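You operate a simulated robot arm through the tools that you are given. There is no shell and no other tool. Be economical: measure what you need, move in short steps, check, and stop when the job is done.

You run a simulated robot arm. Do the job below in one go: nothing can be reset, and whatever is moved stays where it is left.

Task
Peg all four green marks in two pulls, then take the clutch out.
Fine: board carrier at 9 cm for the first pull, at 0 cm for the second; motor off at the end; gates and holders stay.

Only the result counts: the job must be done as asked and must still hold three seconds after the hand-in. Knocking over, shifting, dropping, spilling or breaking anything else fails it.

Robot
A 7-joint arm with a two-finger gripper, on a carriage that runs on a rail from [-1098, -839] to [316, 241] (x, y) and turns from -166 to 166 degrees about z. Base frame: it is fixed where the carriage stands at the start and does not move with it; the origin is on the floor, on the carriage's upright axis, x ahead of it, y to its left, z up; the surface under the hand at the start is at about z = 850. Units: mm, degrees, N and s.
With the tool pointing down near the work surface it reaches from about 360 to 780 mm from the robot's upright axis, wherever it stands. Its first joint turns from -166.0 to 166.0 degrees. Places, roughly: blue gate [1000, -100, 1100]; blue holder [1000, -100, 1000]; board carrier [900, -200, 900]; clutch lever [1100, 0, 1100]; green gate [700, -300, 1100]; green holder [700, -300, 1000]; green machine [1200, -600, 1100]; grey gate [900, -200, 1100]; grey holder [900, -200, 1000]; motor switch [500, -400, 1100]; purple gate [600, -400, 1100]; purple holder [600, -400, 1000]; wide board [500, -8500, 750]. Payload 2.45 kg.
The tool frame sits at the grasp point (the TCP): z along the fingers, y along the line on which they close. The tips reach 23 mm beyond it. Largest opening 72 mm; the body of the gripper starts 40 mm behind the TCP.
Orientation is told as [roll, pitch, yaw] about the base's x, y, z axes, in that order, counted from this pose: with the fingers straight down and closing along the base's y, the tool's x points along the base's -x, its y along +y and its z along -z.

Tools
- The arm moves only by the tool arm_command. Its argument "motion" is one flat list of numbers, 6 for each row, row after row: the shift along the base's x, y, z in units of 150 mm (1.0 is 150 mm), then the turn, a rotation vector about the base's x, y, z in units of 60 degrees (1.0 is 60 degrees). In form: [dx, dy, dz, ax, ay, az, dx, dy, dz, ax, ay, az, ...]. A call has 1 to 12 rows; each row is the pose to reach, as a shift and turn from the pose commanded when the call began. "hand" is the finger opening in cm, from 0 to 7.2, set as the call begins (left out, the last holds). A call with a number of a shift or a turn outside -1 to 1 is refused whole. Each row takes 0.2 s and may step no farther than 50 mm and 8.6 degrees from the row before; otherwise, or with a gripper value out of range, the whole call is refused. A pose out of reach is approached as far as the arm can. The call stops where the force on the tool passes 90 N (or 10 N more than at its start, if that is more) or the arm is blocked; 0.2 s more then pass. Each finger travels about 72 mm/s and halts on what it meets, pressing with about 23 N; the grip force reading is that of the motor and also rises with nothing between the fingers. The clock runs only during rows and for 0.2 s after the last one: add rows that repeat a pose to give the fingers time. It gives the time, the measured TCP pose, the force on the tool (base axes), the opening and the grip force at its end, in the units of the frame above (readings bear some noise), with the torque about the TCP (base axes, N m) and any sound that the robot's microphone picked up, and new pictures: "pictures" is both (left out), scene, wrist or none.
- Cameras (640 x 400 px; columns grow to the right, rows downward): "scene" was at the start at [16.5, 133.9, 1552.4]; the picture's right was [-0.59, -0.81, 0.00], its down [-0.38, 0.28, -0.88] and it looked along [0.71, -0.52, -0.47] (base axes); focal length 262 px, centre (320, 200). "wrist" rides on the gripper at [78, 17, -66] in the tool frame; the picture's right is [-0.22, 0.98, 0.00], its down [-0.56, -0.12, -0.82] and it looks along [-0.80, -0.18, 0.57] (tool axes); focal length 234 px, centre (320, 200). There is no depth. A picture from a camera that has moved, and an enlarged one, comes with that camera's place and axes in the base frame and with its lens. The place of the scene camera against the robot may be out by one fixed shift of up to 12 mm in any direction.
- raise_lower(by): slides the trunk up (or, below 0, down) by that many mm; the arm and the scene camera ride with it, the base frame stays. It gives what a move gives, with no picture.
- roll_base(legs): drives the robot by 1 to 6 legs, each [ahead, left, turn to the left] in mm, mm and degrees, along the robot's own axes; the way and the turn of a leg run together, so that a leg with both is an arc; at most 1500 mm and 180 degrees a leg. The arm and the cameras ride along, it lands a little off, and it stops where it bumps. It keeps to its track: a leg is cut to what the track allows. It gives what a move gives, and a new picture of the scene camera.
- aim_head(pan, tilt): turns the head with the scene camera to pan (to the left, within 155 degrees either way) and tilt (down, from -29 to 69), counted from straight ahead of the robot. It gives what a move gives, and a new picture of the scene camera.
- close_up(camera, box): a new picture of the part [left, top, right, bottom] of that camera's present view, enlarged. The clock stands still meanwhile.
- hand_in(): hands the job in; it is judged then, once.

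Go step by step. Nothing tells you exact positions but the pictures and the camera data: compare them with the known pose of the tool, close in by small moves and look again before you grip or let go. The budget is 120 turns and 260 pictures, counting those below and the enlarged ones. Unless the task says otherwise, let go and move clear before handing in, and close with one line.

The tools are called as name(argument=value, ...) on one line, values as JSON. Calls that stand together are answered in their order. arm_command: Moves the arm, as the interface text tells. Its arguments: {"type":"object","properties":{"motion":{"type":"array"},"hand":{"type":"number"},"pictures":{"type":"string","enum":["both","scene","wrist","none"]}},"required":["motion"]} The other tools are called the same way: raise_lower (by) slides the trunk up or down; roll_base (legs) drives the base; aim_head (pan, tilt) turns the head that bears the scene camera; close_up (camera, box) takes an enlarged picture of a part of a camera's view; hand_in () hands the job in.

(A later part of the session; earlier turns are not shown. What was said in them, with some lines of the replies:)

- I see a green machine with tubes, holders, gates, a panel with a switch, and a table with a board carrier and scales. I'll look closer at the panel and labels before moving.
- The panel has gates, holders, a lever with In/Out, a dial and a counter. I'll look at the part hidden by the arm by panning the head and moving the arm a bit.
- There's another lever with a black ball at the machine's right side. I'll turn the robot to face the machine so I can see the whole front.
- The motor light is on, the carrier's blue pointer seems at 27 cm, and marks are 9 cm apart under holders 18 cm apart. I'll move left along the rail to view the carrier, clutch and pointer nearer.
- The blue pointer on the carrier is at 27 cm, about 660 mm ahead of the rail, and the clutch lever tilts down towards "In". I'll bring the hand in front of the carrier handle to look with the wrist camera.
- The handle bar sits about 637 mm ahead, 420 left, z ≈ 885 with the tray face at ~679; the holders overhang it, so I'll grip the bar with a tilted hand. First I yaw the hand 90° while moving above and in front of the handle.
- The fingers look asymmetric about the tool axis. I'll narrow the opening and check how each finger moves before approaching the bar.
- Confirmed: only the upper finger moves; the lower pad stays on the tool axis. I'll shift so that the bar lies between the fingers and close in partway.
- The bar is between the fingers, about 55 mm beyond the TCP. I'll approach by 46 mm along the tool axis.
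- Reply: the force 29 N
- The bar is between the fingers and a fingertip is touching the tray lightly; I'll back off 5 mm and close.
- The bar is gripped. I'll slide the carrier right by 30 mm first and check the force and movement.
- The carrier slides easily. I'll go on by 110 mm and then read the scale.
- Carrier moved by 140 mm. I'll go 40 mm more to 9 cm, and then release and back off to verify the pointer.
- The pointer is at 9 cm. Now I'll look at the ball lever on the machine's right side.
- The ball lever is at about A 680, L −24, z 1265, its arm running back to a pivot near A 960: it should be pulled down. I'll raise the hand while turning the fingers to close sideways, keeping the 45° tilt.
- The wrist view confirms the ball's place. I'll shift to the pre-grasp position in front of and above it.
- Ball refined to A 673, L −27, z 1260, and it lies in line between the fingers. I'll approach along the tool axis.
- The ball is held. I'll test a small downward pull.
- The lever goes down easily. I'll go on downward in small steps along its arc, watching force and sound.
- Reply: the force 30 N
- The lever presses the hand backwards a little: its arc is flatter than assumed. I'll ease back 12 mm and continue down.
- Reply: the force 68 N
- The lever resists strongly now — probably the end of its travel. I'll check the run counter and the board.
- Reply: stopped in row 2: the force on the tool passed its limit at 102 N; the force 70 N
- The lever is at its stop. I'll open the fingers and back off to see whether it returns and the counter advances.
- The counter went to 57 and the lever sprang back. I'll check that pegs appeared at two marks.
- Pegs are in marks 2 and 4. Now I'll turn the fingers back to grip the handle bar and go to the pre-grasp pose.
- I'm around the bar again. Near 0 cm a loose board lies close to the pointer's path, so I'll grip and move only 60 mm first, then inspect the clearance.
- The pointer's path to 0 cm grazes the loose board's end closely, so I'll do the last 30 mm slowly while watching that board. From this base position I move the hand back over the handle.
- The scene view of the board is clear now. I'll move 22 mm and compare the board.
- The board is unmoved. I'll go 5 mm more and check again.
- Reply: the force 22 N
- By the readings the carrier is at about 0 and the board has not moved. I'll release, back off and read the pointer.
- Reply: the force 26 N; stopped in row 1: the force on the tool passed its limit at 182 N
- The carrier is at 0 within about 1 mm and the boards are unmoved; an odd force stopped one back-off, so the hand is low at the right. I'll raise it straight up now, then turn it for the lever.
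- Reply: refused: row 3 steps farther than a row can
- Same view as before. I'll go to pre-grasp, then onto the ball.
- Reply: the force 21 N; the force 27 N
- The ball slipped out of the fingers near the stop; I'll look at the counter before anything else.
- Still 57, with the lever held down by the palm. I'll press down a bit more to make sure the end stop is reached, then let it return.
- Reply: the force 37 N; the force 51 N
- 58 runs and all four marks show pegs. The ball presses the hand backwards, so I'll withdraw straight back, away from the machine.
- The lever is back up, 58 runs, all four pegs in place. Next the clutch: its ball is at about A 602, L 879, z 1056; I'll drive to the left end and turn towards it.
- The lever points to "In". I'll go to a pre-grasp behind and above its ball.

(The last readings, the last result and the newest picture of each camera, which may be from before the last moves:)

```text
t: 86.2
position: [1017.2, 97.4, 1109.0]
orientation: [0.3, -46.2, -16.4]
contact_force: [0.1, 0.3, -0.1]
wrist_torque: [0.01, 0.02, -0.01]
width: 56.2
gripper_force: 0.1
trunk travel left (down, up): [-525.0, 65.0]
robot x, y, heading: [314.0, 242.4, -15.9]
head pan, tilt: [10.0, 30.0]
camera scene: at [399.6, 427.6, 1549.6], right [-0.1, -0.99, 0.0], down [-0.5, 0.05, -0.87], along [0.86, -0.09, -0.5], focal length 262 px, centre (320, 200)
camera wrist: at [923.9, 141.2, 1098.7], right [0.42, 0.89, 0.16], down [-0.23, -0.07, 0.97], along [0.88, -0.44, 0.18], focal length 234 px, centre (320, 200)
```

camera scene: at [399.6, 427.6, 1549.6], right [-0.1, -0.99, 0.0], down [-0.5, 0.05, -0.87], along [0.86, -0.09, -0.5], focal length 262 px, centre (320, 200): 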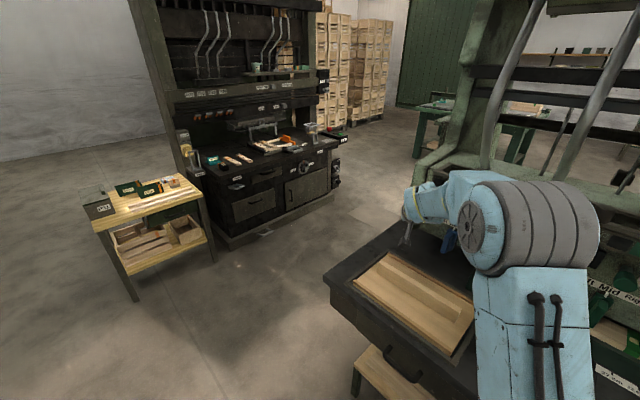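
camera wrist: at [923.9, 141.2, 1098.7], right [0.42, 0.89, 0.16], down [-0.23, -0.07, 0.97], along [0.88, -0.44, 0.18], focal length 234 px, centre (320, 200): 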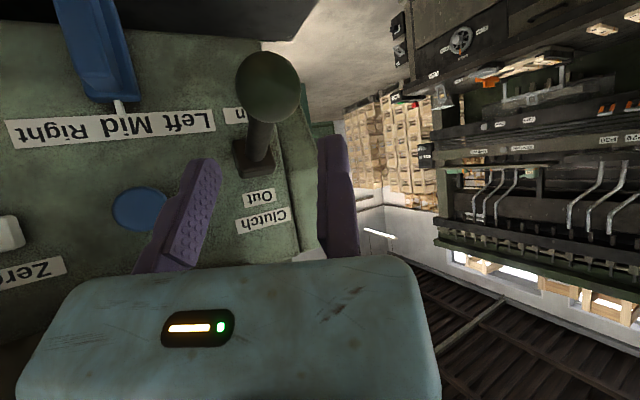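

Ball refined to (1056, 52, 1051). I'll approach it.

arm_command(motion=[0.1, -0.04, -0.13, 0, 0, 0, 0.21, -0.082, -0.26, 0, 0, 0, 0.313, -0.123, -0.387, 0, 0, 0], pictures="wrist")

```text
t: 87.0
position: [1064.3, 79.0, 1049.1]
orientation: [0.1, -46.1, -16.2]
contact_force: [0.4, 0.7, -0.4]
wrist_torque: [-0.01, 0.02, 0.04]
width: 55.9
gripper_force: 0.0
trunk travel left (down, up): [-525.0, 65.0]
robot x, y, heading: [316.3, 241.7, -15.9]
head pan, tilt: [10.0, 30.0]
camera wrist: at [971.9, 123.1, 1038.9], right [0.42, 0.9, 0.16], down [-0.23, -0.07, 0.97], along [0.88, -0.44, 0.18], focal length 234 px, centre (320, 200)
```

wrist: 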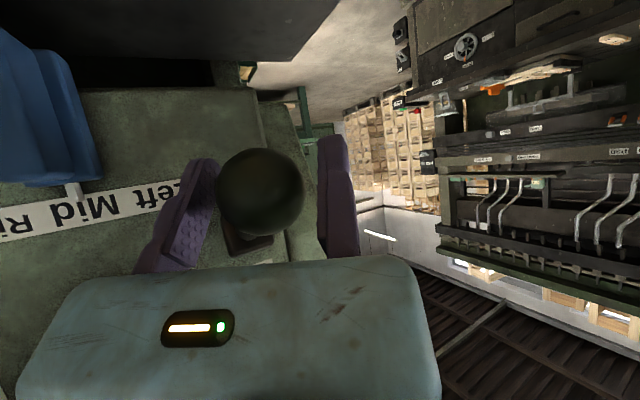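

arm_command(motion=[0, 0, 0, 0, 0, 0, 0, 0, 0, 0, 0, 0, 0, 0, 0, 0, 0, 0], hand=0, pictures="none")

arm_command(motion=[-0.01, 0.014, 0.047, 0, 0, 0, -0.02, 0.0265, 0.093, 0, 0, 0, -0.028, 0.036, 0.14, 0, 0, 0, -0.034, 0.045, 0.187, 0, 0, 0, -0.04, 0.053, 0.28, 0, 0, 0], pictures="wrist")

```text
t: 87.8
position: [1061.0, 69.7, 1049.4]
orientation: [0.1, -46.1, -16.8]
contact_force: [-5.5, -31.9, 3.3]
wrist_torque: [0.33, 0.29, -0.02]
width: 40.3
gripper_force: 45.9
trunk travel left (down, up): [-525.0, 65.0]
robot x, y, heading: [312.1, 237.5, -16.0]
head pan, tilt: [10.0, 30.0]
```

```text
t: 89.0
position: [1056.0, 79.3, 1091.1]
orientation: [0.2, -46.1, -16.9]
contact_force: [-7.6, -33.3, -9.1]
wrist_torque: [0.59, 0.52, -0.04]
width: 41.4
gripper_force: 44.6
trunk travel left (down, up): [-525.0, 65.0]
robot x, y, heading: [316.1, 239.1, -15.8]
head pan, tilt: [10.0, 30.0]
camera wrist: at [964.1, 123.3, 1081.6], right [0.42, 0.89, 0.16], down [-0.23, -0.06, 0.97], along [0.88, -0.45, 0.18], focal length 234 px, centre (320, 200)
```

wrist: 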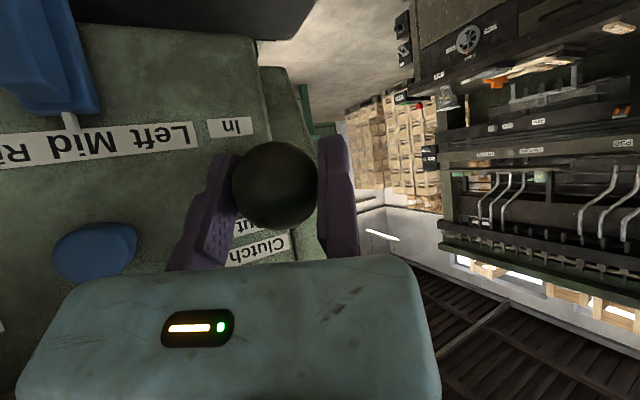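

The lever follows. I'll continue up to the stop.

arm_command(motion=[0.004, -0.005, 0.07, 0, 0, 0, 0.01, -0.014, 0.14, 0, 0, 0, 0.02, -0.0265, 0.2, 0, 0, 0, 0.032, -0.042, 0.26, 0, 0, 0, 0.042, -0.055, 0.3, 0, 0, 0], pictures="wrist")

```text
t: 90.2
position: [1058.5, 70.7, 1126.2]
orientation: [0.5, -44.4, -17.2]
contact_force: [-50.7, -19.6, -50.2]
wrist_torque: [1.27, 0.49, -2.44]
width: 39.5
gripper_force: 45.0
trunk travel left (down, up): [-525.0, 65.0]
robot x, y, heading: [315.9, 241.6, -16.0]
head pan, tilt: [10.0, 30.0]
camera wrist: at [965.4, 116.9, 1118.9], right [0.43, 0.89, 0.16], down [-0.2, -0.08, 0.98], along [0.88, -0.45, 0.15], focal length 234 px, centre (320, 200)
```

wrist: 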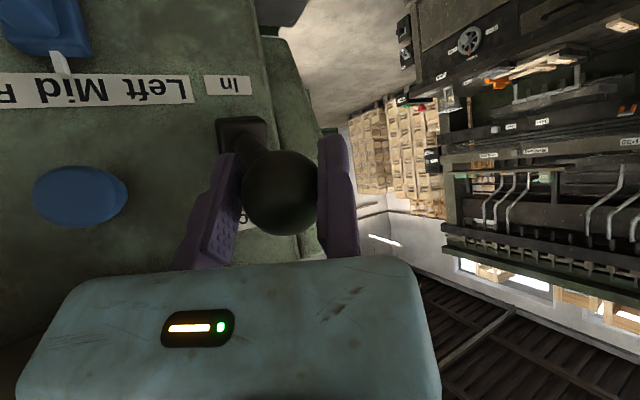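

It has met its stop. I'll ease the load, open and withdraw to look.

arm_command(motion=[-0.02, 0.01, -0.02, 0, 0, 0, -0.02, 0.01, -0.02, 0, 0, 0], pictures="none")

arm_command(motion=[0, 0, 0, 0, 0, 0, 0, 0, 0, 0, 0, 0, 0, 0, 0, 0, 0, 0], hand=6.0, pictures="wrist")

```text
t: 90.8
position: [1057.1, 71.7, 1126.5]
orientation: [0.3, -44.9, -17.1]
contact_force: [-27.0, -26.6, -42.5]
wrist_torque: [1.61, 0.94, -1.48]
width: 39.7
gripper_force: 44.7
trunk travel left (down, up): [-525.0, 65.0]
robot x, y, heading: [313.2, 242.8, -15.9]
head pan, tilt: [10.0, 30.0]
```

```text
t: 91.6
position: [1061.4, 82.6, 1136.3]
orientation: [0.3, -46.1, -16.1]
contact_force: [-4.5, 16.5, -4.9]
wrist_torque: [-0.64, -0.48, -1.06]
width: 59.9
gripper_force: 0.0
trunk travel left (down, up): [-525.0, 65.0]
robot x, y, heading: [314.9, 242.4, -15.9]
head pan, tilt: [10.0, 30.0]
camera wrist: at [968.2, 126.9, 1124.9], right [0.41, 0.9, 0.16], down [-0.23, -0.07, 0.97], along [0.88, -0.44, 0.18], focal length 234 px, centre (320, 200)
```

wrist: 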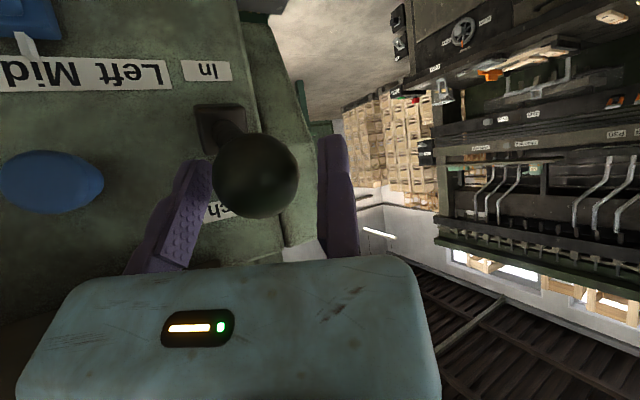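

arm_command(motion=[-0.01, -0.03, 0, 0, 0, 0, -0.01, -0.03, 0, 0, 0, 0], hand=6.6, pictures="none")

arm_command(motion=[-0.15, 0.044, 0.15, 0, 0, 0, -0.3, 0.088, 0.3, 0, 0, 0, -0.5, 0.15, 0.5, 0, 0, 0, -0.7, 0.2, 0.5, 0, 0, 0], pictures="both")

close_up(camera="wrist", box=[160, 20, 400, 240])

```text
t: 92.2
position: [1058.8, 81.2, 1133.1]
orientation: [0.2, -46.0, -16.0]
contact_force: [-5.0, 28.8, -10.6]
wrist_torque: [-1.12, -0.85, -1.85]
width: 66.1
gripper_force: 0.1
trunk travel left (down, up): [-525.0, 65.0]
robot x, y, heading: [311.4, 237.5, -15.7]
head pan, tilt: [10.0, 30.0]
```

```text
t: 93.2
position: [955.3, 104.1, 1209.8]
orientation: [0.2, -46.1, -16.3]
contact_force: [-0.5, 1.0, -0.3]
wrist_torque: [-0.01, -0.01, 0.03]
width: 65.9
gripper_force: 0.0
trunk travel left (down, up): [-525.0, 65.0]
robot x, y, heading: [318.4, 240.1, -15.8]
head pan, tilt: [10.0, 30.0]
camera scene: at [399.2, 427.5, 1549.7], right [-0.1, -0.99, 0.0], down [-0.5, 0.05, -0.87], along [0.86, -0.09, -0.5], focal length 262 px, centre (320, 200)
camera wrist: at [861.7, 148.2, 1199.9], right [0.42, 0.89, 0.16], down [-0.23, -0.07, 0.97], along [0.88, -0.44, 0.18], focal length 234 px, centre (320, 200)
```

scene: 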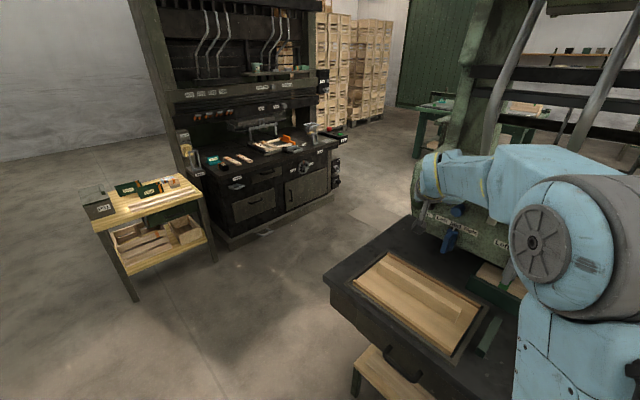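
wrist: 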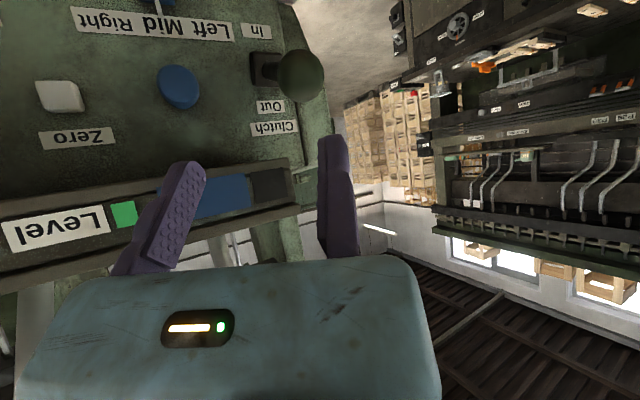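

```text
1.82 times, centred on (280, 130) of wrist
camera zoom: at [861.7, 148.2, 1199.9], right [0.42, 0.89, 0.16], down [-0.23, -0.07, 0.97], along [0.88, -0.44, 0.18], focal length 426 px, centre (393, 327)
```

zoom: 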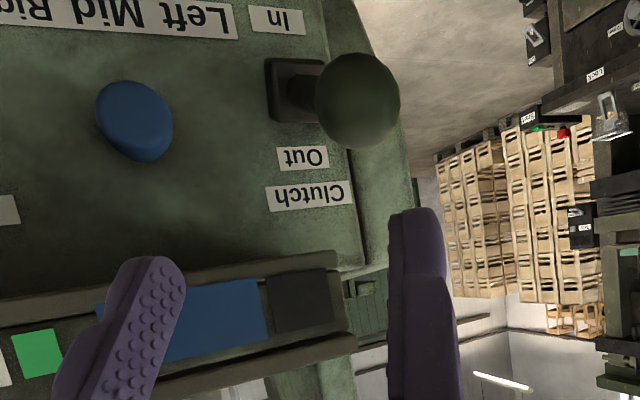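

The clutch ball now sits up beside "Out". Next the motor switch: I'll retract the hand, turn back and drive in front of it.

arm_command(motion=[-0.245, 0.052, 0, 0, 0, 0, -0.49, 0.104, 0, 0, 0, 0, -0.735, 0.156, 0, 0, 0, 0, -0.98, 0.208, 0, 0, 0, 0], hand=0, pictures="none")

roll_base(legs=[[0, 0, -36.5]])

roll_base(legs=[[0, -240, 0]])

aim_head(pan=-10, tilt=30)

```text
t: 94.2
position: [806.3, 136.5, 1209.5]
orientation: [0.3, -46.1, -16.3]
contact_force: [-0.5, 0.4, -0.3]
wrist_torque: [0.06, -0.02, -0.04]
width: 0.0
gripper_force: 22.8
trunk travel left (down, up): [-525.0, 65.0]
robot x, y, heading: [313.8, 237.6, -15.8]
head pan, tilt: [10.0, 30.0]
```

```text
t: 96.3
position: [645.3, -139.5, 1209.1]
orientation: [0.2, -46.2, -53.4]
contact_force: [-0.2, -0.1, 1.0]
wrist_torque: [-0.03, 0.01, 0.03]
width: 0.0
gripper_force: 22.7
trunk travel left (down, up): [-525.0, 65.0]
robot x, y, heading: [311.8, 241.0, -52.9]
head pan, tilt: [10.0, 30.0]
camera scene: at [494.0, 340.8, 1549.6], right [-0.68, -0.73, 0.0], down [-0.37, 0.34, -0.87], along [0.64, -0.59, -0.5], focal length 262 px, centre (320, 200)
```

scene: 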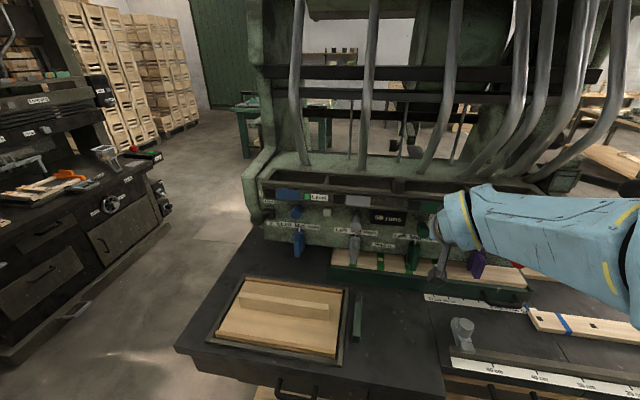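

```text
t: 98.1
position: [458.2, -283.6, 1208.8]
orientation: [0.2, -46.1, -53.4]
contact_force: [0.4, -0.5, -0.2]
wrist_torque: [0.03, -0.01, 0.02]
width: 0.0
gripper_force: 23.0
trunk travel left (down, up): [-525.0, 65.0]
robot x, y, heading: [125.3, 95.3, -52.7]
head pan, tilt: [10.0, 30.0]
camera scene: at [305.0, 196.7, 1549.6], right [-0.68, -0.73, 0.0], down [-0.37, 0.34, -0.87], along [0.64, -0.59, -0.5], focal length 262 px, centre (320, 200)
```

scene: 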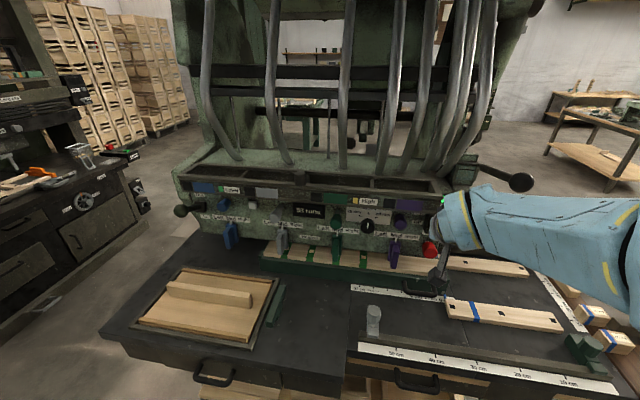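

```text
t: 99.0
position: [458.3, -284.8, 1208.9]
orientation: [0.2, -46.2, -53.2]
contact_force: [-0.2, 0.4, -0.3]
wrist_torque: [0.02, 0.01, 0.04]
width: 0.1
gripper_force: 23.0
trunk travel left (down, up): [-525.0, 65.0]
robot x, y, heading: [126.6, 95.1, -52.9]
head pan, tilt: [-10.0, 30.0]
camera scene: at [280.1, 177.7, 1549.6], right [-0.89, -0.46, 0.0], down [-0.23, 0.44, -0.87], along [0.4, -0.77, -0.5], focal length 262 px, centre (320, 200)
```

scene: 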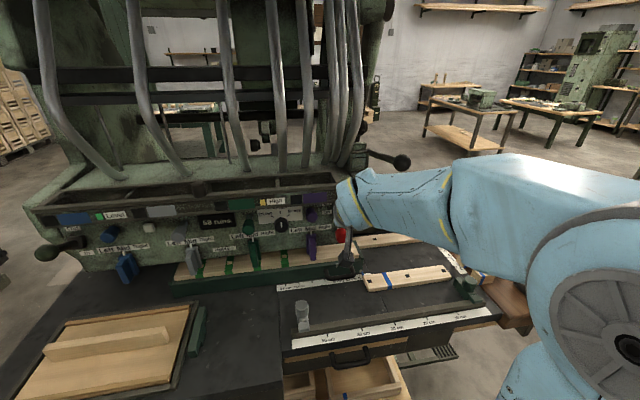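

arm_command(motion=[-0.1, -0.09, -0.2, 0, 0, 0, -0.2, -0.17, -0.4, 0, 0, 0, -0.28, -0.24, -0.6, 0, 0, 0], pictures="wrist")

close_up(camera="scene", box=[20, 190, 180, 290])

```text
t: 99.8
position: [424.9, -312.3, 1128.4]
orientation: [-1.5, -46.1, -50.4]
contact_force: [-3.3, -1.6, -0.1]
wrist_torque: [0.11, -0.18, 0.14]
width: 0.0
gripper_force: 22.8
out of reach, approached as far as the arm can: row 3
trunk travel left (down, up): [-525.0, 65.0]
robot x, y, heading: [125.3, 96.9, -52.4]
head pan, tilt: [-10.0, 30.0]
camera wrist: at [375.9, -223.4, 1117.8], right [0.86, 0.49, 0.14], down [-0.21, 0.09, 0.97], along [0.46, -0.87, 0.18], focal length 234 px, centre (320, 200)
```

wrist: 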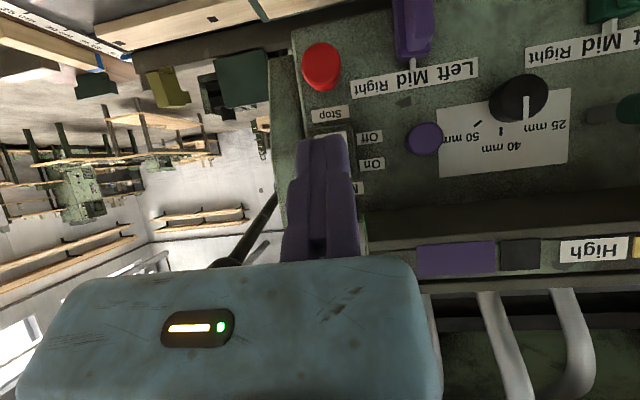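

```text
4.00 times, centred on (100, 240) of scene
camera zoom: at [281.5, 178.7, 1549.4], right [-0.89, -0.46, 0.0], down [-0.23, 0.44, -0.87], along [0.4, -0.77, -0.5], focal length 1048 px, centre (1200, 40)
```

zoom: 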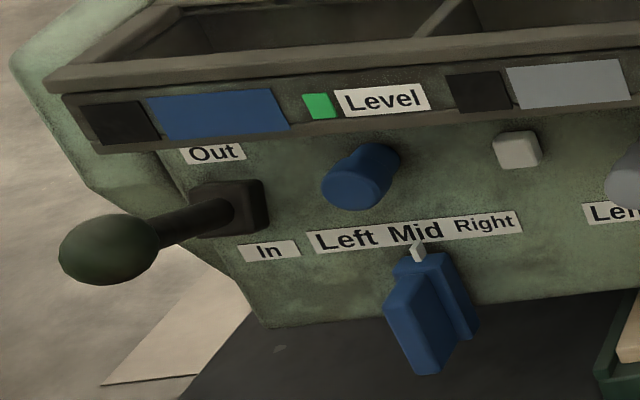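

The clutch lever is up at Out. The fingers hide the switch, so I'll shift the hand left for a clear wrist view of it.

arm_command(motion=[0.14, 0.12, 0.14, 0, 0, 0, 0.32, 0.28, 0.27, 0, 0, 0, 0.5, 0.42, 0.27, 0, 0, 0], pictures="wrist")

close_up(camera="wrist", box=[200, 60, 360, 240])

close_up(camera="scene", box=[280, 180, 376, 250])

```text
t: 100.6
position: [496.0, -251.9, 1169.4]
orientation: [2.4, -45.7, -55.7]
contact_force: [-0.5, -2.1, 1.5]
wrist_torque: [0.1, 0.06, 0.14]
width: 0.0
gripper_force: 23.3
out of reach, approached as far as the arm can: row 1
trunk travel left (down, up): [-525.0, 65.0]
robot x, y, heading: [121.9, 96.8, -52.7]
head pan, tilt: [-10.0, 30.0]
camera wrist: at [451.0, -160.8, 1160.1], right [0.88, 0.45, 0.18], down [-0.24, 0.07, 0.97], along [0.42, -0.89, 0.16], focal length 234 px, centre (320, 200)
```

wrist: 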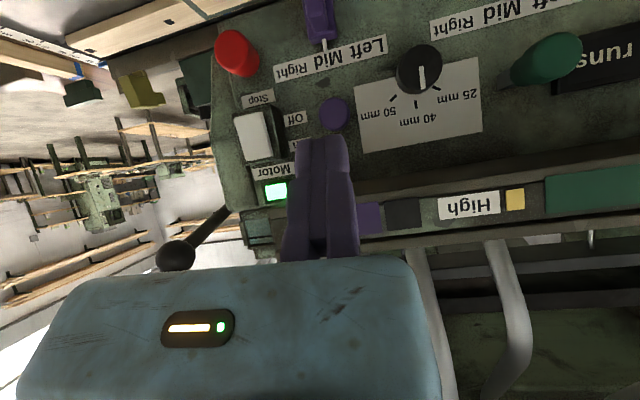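

```text
2.22 times, centred on (280, 150) of wrist
camera zoom: at [451.0, -160.8, 1160.1], right [0.88, 0.45, 0.18], down [-0.24, 0.07, 0.97], along [0.42, -0.89, 0.16], focal length 520 px, centre (409, 311)
```

zoom: 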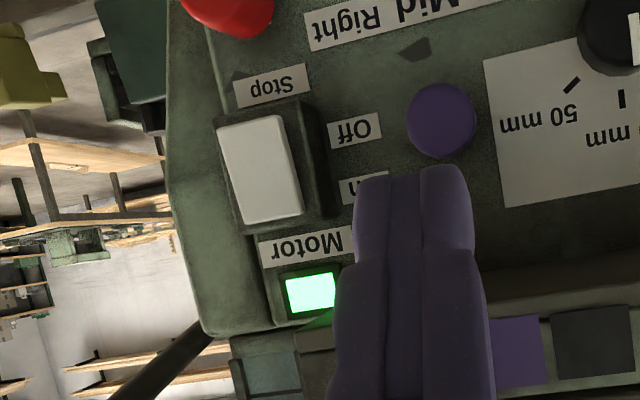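

```text
5.71 times, centred on (328, 215) of scene
camera zoom: at [279.1, 177.0, 1549.8], right [-0.89, -0.46, 0.0], down [-0.23, 0.44, -0.87], along [0.4, -0.77, -0.5], focal length 1498 px, centre (274, 114)
```

zoom: 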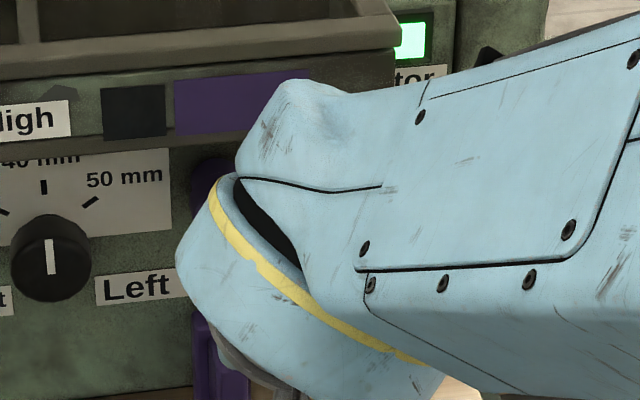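

The rocker's lower half sticks out: pressing it at about A 668, L 141, z 1103 turns the motor off. I'll shift the base left a little for a better arm posture, then bring the closed fingertips in front.

roll_base(legs=[[0, 70, 0]])

arm_command(motion=[-0.1, -0.1, 0, 0, 0, 0, -0.3, -0.25, 0, 0, 0, 0, -0.5, -0.4, -0.1, 0, 0, 0], pictures="wrist")

```text
t: 101.6
position: [551.9, -210.6, 1170.2]
orientation: [0.2, -46.1, -53.4]
contact_force: [0.2, 0.5, 0.8]
wrist_torque: [0.0, -0.01, -0.02]
width: 0.0
gripper_force: 22.6
trunk travel left (down, up): [-525.0, 65.0]
robot x, y, heading: [183.3, 136.2, -52.8]
head pan, tilt: [-10.0, 30.0]
camera scene: at [335.2, 219.7, 1549.6], right [-0.89, -0.46, 0.0], down [-0.23, 0.44, -0.87], along [0.4, -0.77, -0.5], focal length 262 px, centre (320, 200)
```

scene: 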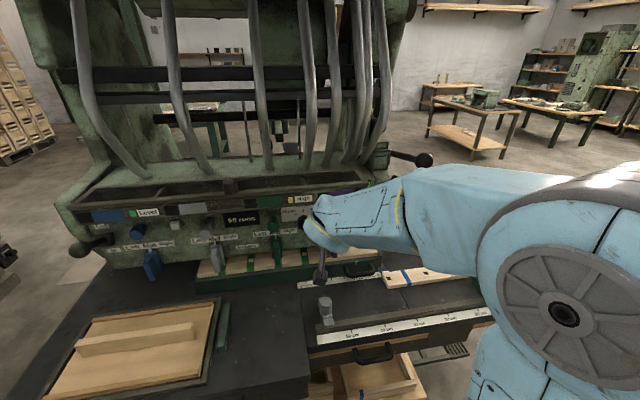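

```text
t: 102.4
position: [477.7, -271.0, 1155.5]
orientation: [0.1, -46.1, -53.1]
contact_force: [0.5, 0.8, 0.1]
wrist_torque: [0.03, -0.01, 0.0]
width: 0.1
gripper_force: 23.1
trunk travel left (down, up): [-525.0, 65.0]
robot x, y, heading: [179.8, 137.6, -52.8]
head pan, tilt: [-10.0, 30.0]
camera wrist: at [430.4, -180.5, 1145.4], right [0.87, 0.47, 0.16], down [-0.22, 0.09, 0.97], along [0.44, -0.88, 0.18], focal length 234 px, centre (320, 200)
```

wrist: 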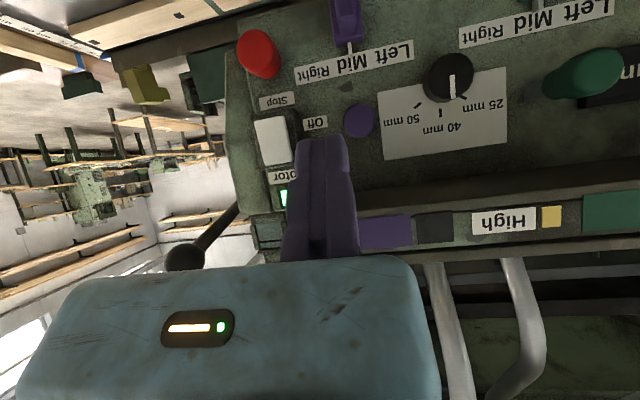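

Triangulated, the rocker centre is at A 661, L 142, z 1120. I'll line up the tips with its lower half.

arm_command(motion=[-0.19, -0.15, -0.13, 0, 0, 0, -0.387, -0.295, -0.263, 0, 0, 0, -0.215, -0.52, -0.263, 0, 0, 0, -0.043, -0.746, -0.263, 0, 0, 0], pictures="wrist")

close_up(camera="wrist", box=[240, 40, 400, 240])

```text
t: 103.4
position: [470.9, -382.6, 1114.8]
orientation: [0.2, -46.1, -53.2]
contact_force: [-0.8, -1.1, 0.7]
wrist_torque: [0.0, -0.01, 0.0]
width: 0.0
gripper_force: 23.1
trunk travel left (down, up): [-525.0, 65.0]
robot x, y, heading: [178.7, 136.8, -52.6]
head pan, tilt: [-10.0, 30.0]
camera wrist: at [423.2, -292.4, 1104.5], right [0.87, 0.47, 0.16], down [-0.22, 0.08, 0.97], along [0.44, -0.88, 0.18], focal length 234 px, centre (320, 200)
```

wrist: 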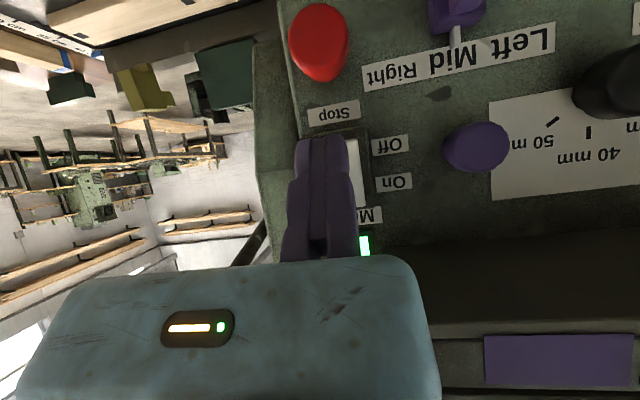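

```text
2.00 times, centred on (320, 140) of wrist
camera zoom: at [423.2, -292.4, 1104.5], right [0.87, 0.47, 0.16], down [-0.22, 0.08, 0.97], along [0.44, -0.88, 0.18], focal length 468 px, centre (320, 320)
```

zoom: 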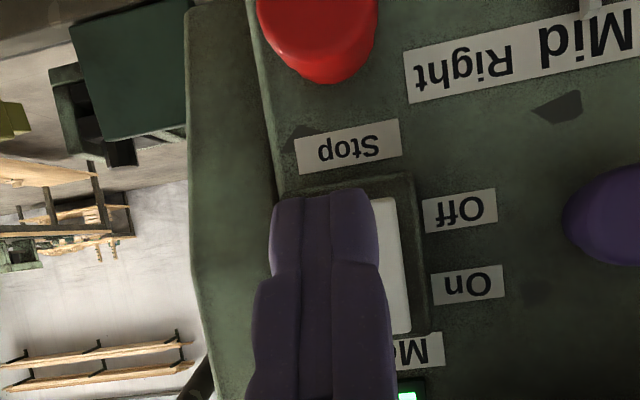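

Aligned. I'll advance towards the rocker's lower half in small steps.

arm_command(motion=[0.081, -0.106, 0, 0, 0, 0, 0.142, -0.186, 0, 0, 0, 0, 0.162, -0.212, 0, 0, 0, 0, 0.182, -0.238, 0, 0, 0, 0, 0.202, -0.265, 0, 0, 0, 0], pictures="wrist")

close_up(camera="wrist", box=[240, 80, 440, 280])

```text
t: 104.6
position: [499.9, -421.0, 1114.3]
orientation: [0.3, -46.0, -53.3]
contact_force: [-11.4, 18.0, -0.1]
wrist_torque: [0.04, 0.32, 0.09]
width: 6.3
gripper_force: 28.4
trunk travel left (down, up): [-525.0, 65.0]
robot x, y, heading: [181.6, 137.2, -52.9]
head pan, tilt: [-10.0, 30.0]
camera wrist: at [451.8, -330.7, 1104.9], right [0.87, 0.47, 0.16], down [-0.22, 0.08, 0.97], along [0.44, -0.88, 0.18], focal length 234 px, centre (320, 200)
```

wrist: 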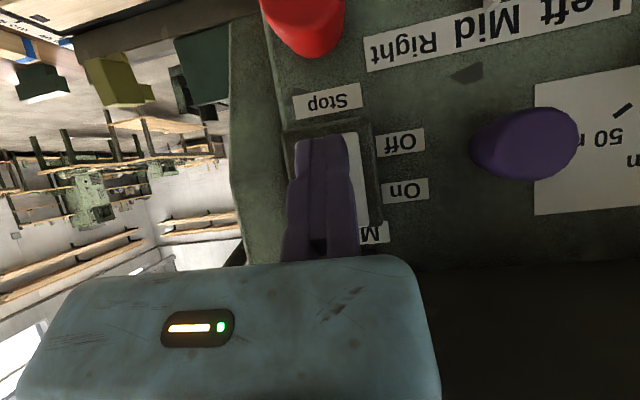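

```text
2.00 times, centred on (340, 180) of wrist
camera zoom: at [451.8, -330.7, 1104.9], right [0.87, 0.47, 0.16], down [-0.22, 0.08, 0.97], along [0.44, -0.88, 0.18], focal length 468 px, centre (280, 240)
```

zoom: 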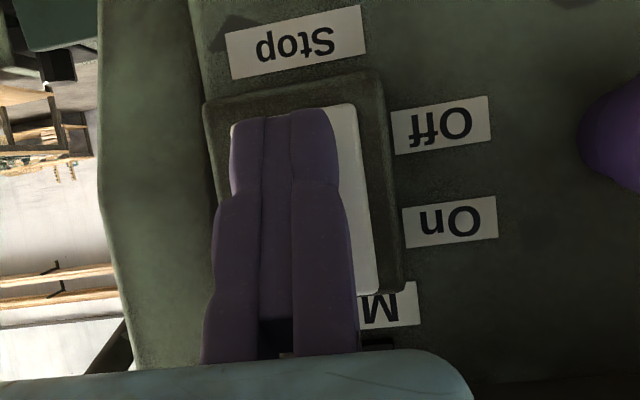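

Contact at about 20 N. I'll push a little farther.

arm_command(motion=[0.02, -0.0265, 0, 0, 0, 0, 0.04, -0.053, 0, 0, 0, 0], pictures="wrist")

arm_command(motion=[-0.08, 0.106, 0, 0, 0, 0, -0.2, 0.265, 0, 0, 0, 0, -0.4, 0.53, 0, 0, 0, 0], pictures="wrist")

```text
t: 105.2
position: [498.8, -421.9, 1112.5]
orientation: [0.7, -45.2, -53.5]
contact_force: [-32.1, 46.8, 8.7]
wrist_torque: [0.53, -0.05, 0.28]
width: 5.9
gripper_force: 28.2
trunk travel left (down, up): [-525.0, 65.0]
robot x, y, heading: [181.4, 136.4, -52.8]
head pan, tilt: [-10.0, 30.0]
stopped in row 2: the force on the tool passed its limit at 92 N (the readings are from after the stop); the commanded pose is now the measured one
camera wrist: at [451.8, -331.6, 1103.7], right [0.87, 0.46, 0.16], down [-0.22, 0.07, 0.97], along [0.44, -0.88, 0.16], focal length 234 px, centre (320, 200)
```

wrist: 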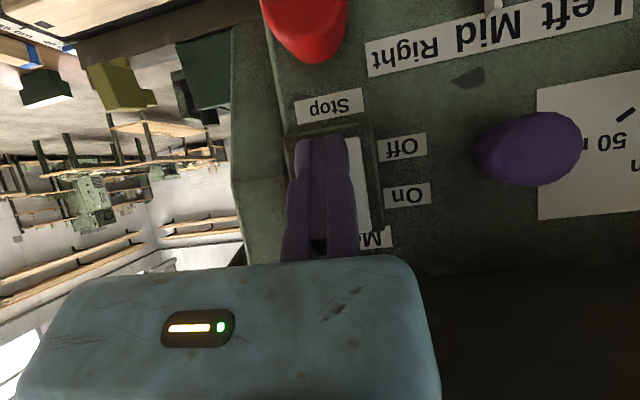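

```text
t: 106.0
position: [443.0, -349.4, 1110.9]
orientation: [0.4, -45.4, -53.3]
contact_force: [0.1, 0.0, 0.7]
wrist_torque: [0.02, 0.0, 0.02]
width: 0.0
gripper_force: 28.3
trunk travel left (down, up): [-525.0, 65.0]
robot x, y, heading: [181.4, 130.5, -52.8]
head pan, tilt: [-10.0, 30.0]
camera wrist: at [395.9, -259.2, 1103.0], right [0.87, 0.46, 0.16], down [-0.22, 0.07, 0.97], along [0.44, -0.88, 0.16], focal length 234 px, centre (320, 200)
```

wrist: 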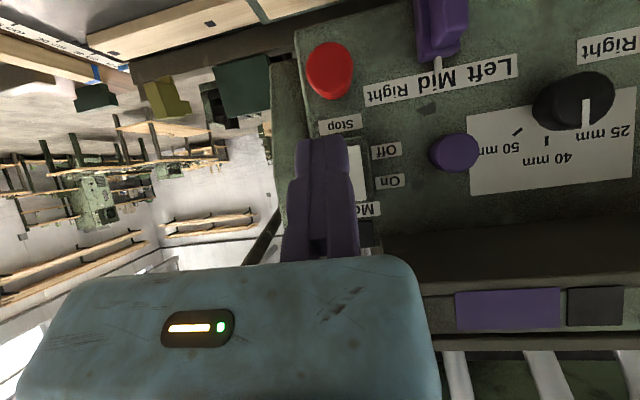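

The motor light looks dark now. I'll move clear and check everything from the scene camera.

arm_command(motion=[-0.1, 0.13, 0.2, 0, 0, 0, -0.2, 0.27, 0.3, 0, 0, 0], pictures="none")

roll_base(legs=[[0, -420, 0]])

aim_head(pan=10, tilt=32)

close_up(camera="scene", box=[50, 120, 290, 270])

close_up(camera="scene", box=[240, 120, 480, 270])

```text
t: 106.6
position: [411.9, -308.4, 1154.7]
orientation: [0.4, -45.4, -53.4]
contact_force: [-0.7, -0.6, 1.0]
wrist_torque: [0.0, 0.0, 0.01]
width: 0.2
gripper_force: 28.7
trunk travel left (down, up): [-525.0, 65.0]
robot x, y, heading: [182.5, 138.2, -52.7]
head pan, tilt: [-10.0, 30.0]
```

```text
t: 109.3
position: [71.5, -568.8, 1154.7]
orientation: [0.5, -45.3, -54.1]
contact_force: [0.3, 0.6, -1.3]
wrist_torque: [0.02, 0.01, -0.02]
width: 0.2
gripper_force: 28.7
trunk travel left (down, up): [-525.0, 65.0]
robot x, y, heading: [-152.8, -118.2, -53.5]
head pan, tilt: [-10.0, 30.0]
camera scene: at [0.0, -38.9, 1549.6], right [-0.89, -0.45, 0.0], down [-0.22, 0.45, -0.87], along [0.39, -0.77, -0.5], focal length 262 px, centre (320, 200)
```

scene: 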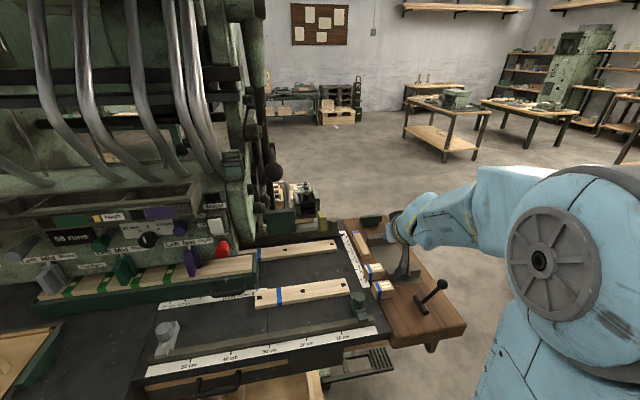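

```text
t: 110.1
position: [71.0, -568.8, 1155.2]
orientation: [0.4, -45.3, -54.1]
contact_force: [0.3, -0.4, 0.4]
wrist_torque: [-0.01, -0.02, 0.0]
width: 0.3
gripper_force: 28.6
trunk travel left (down, up): [-525.0, 65.0]
robot x, y, heading: [-157.7, -120.0, -53.6]
head pan, tilt: [10.0, 32.0]
camera scene: at [24.5, -19.6, 1546.5], right [-0.69, -0.73, 0.0], down [-0.38, 0.36, -0.85], along [0.62, -0.58, -0.53], focal length 262 px, centre (320, 200)
```

scene: 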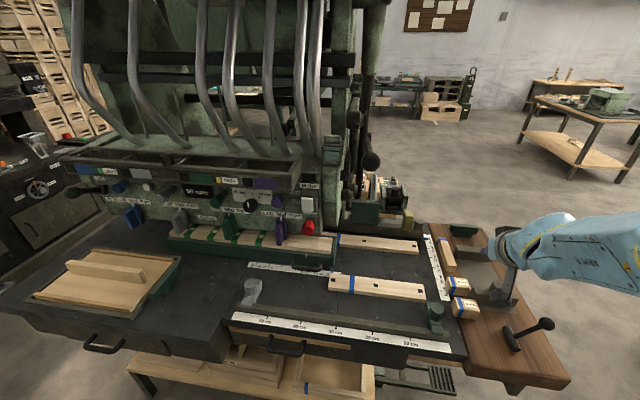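

```text
2.67 times, centred on (170, 195) of scene
camera zoom: at [24.5, -19.6, 1546.5], right [-0.69, -0.73, 0.0], down [-0.38, 0.36, -0.85], along [0.62, -0.58, -0.53], focal length 699 px, centre (720, 213)
```

zoom: 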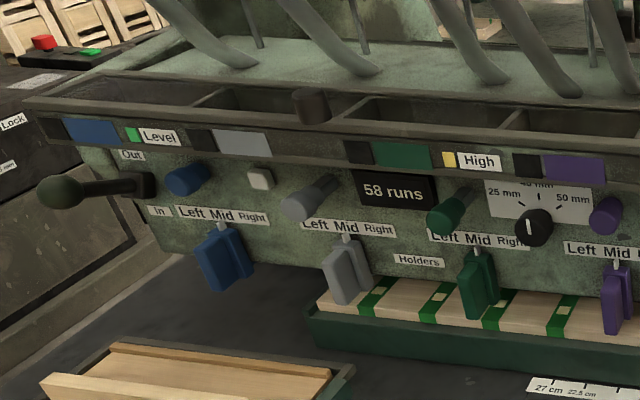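

```text
2.67 times, centred on (360, 195) of scene
camera zoom: at [24.5, -19.6, 1546.5], right [-0.69, -0.73, 0.0], down [-0.38, 0.36, -0.85], along [0.62, -0.58, -0.53], focal length 699 px, centre (213, 213)
```

zoom: 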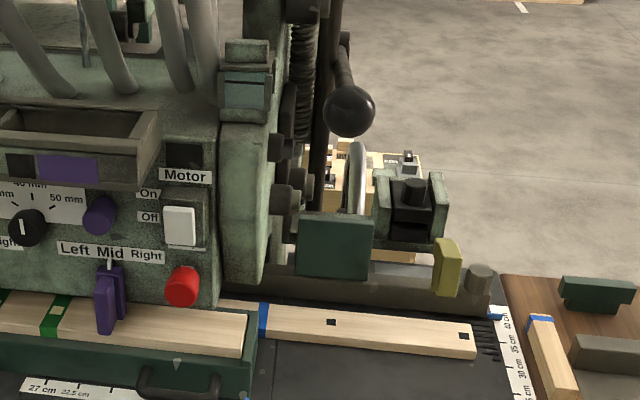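

The motor light is out, the clutch is at Out, the counter reads 58 and all four marks are pegged. The gates, holders and loose boards look unchanged and the hand is clear, so I'm handing in.

hand_in()

```text
The job is handed in.
```

All four green marks are pegged in two pulls, with the carrier at 9 cm for the first and at 0 cm (within about 1 mm) for the second. The clutch is out, the motor is off, and the gates and holders look unmoved; the job is handed in.
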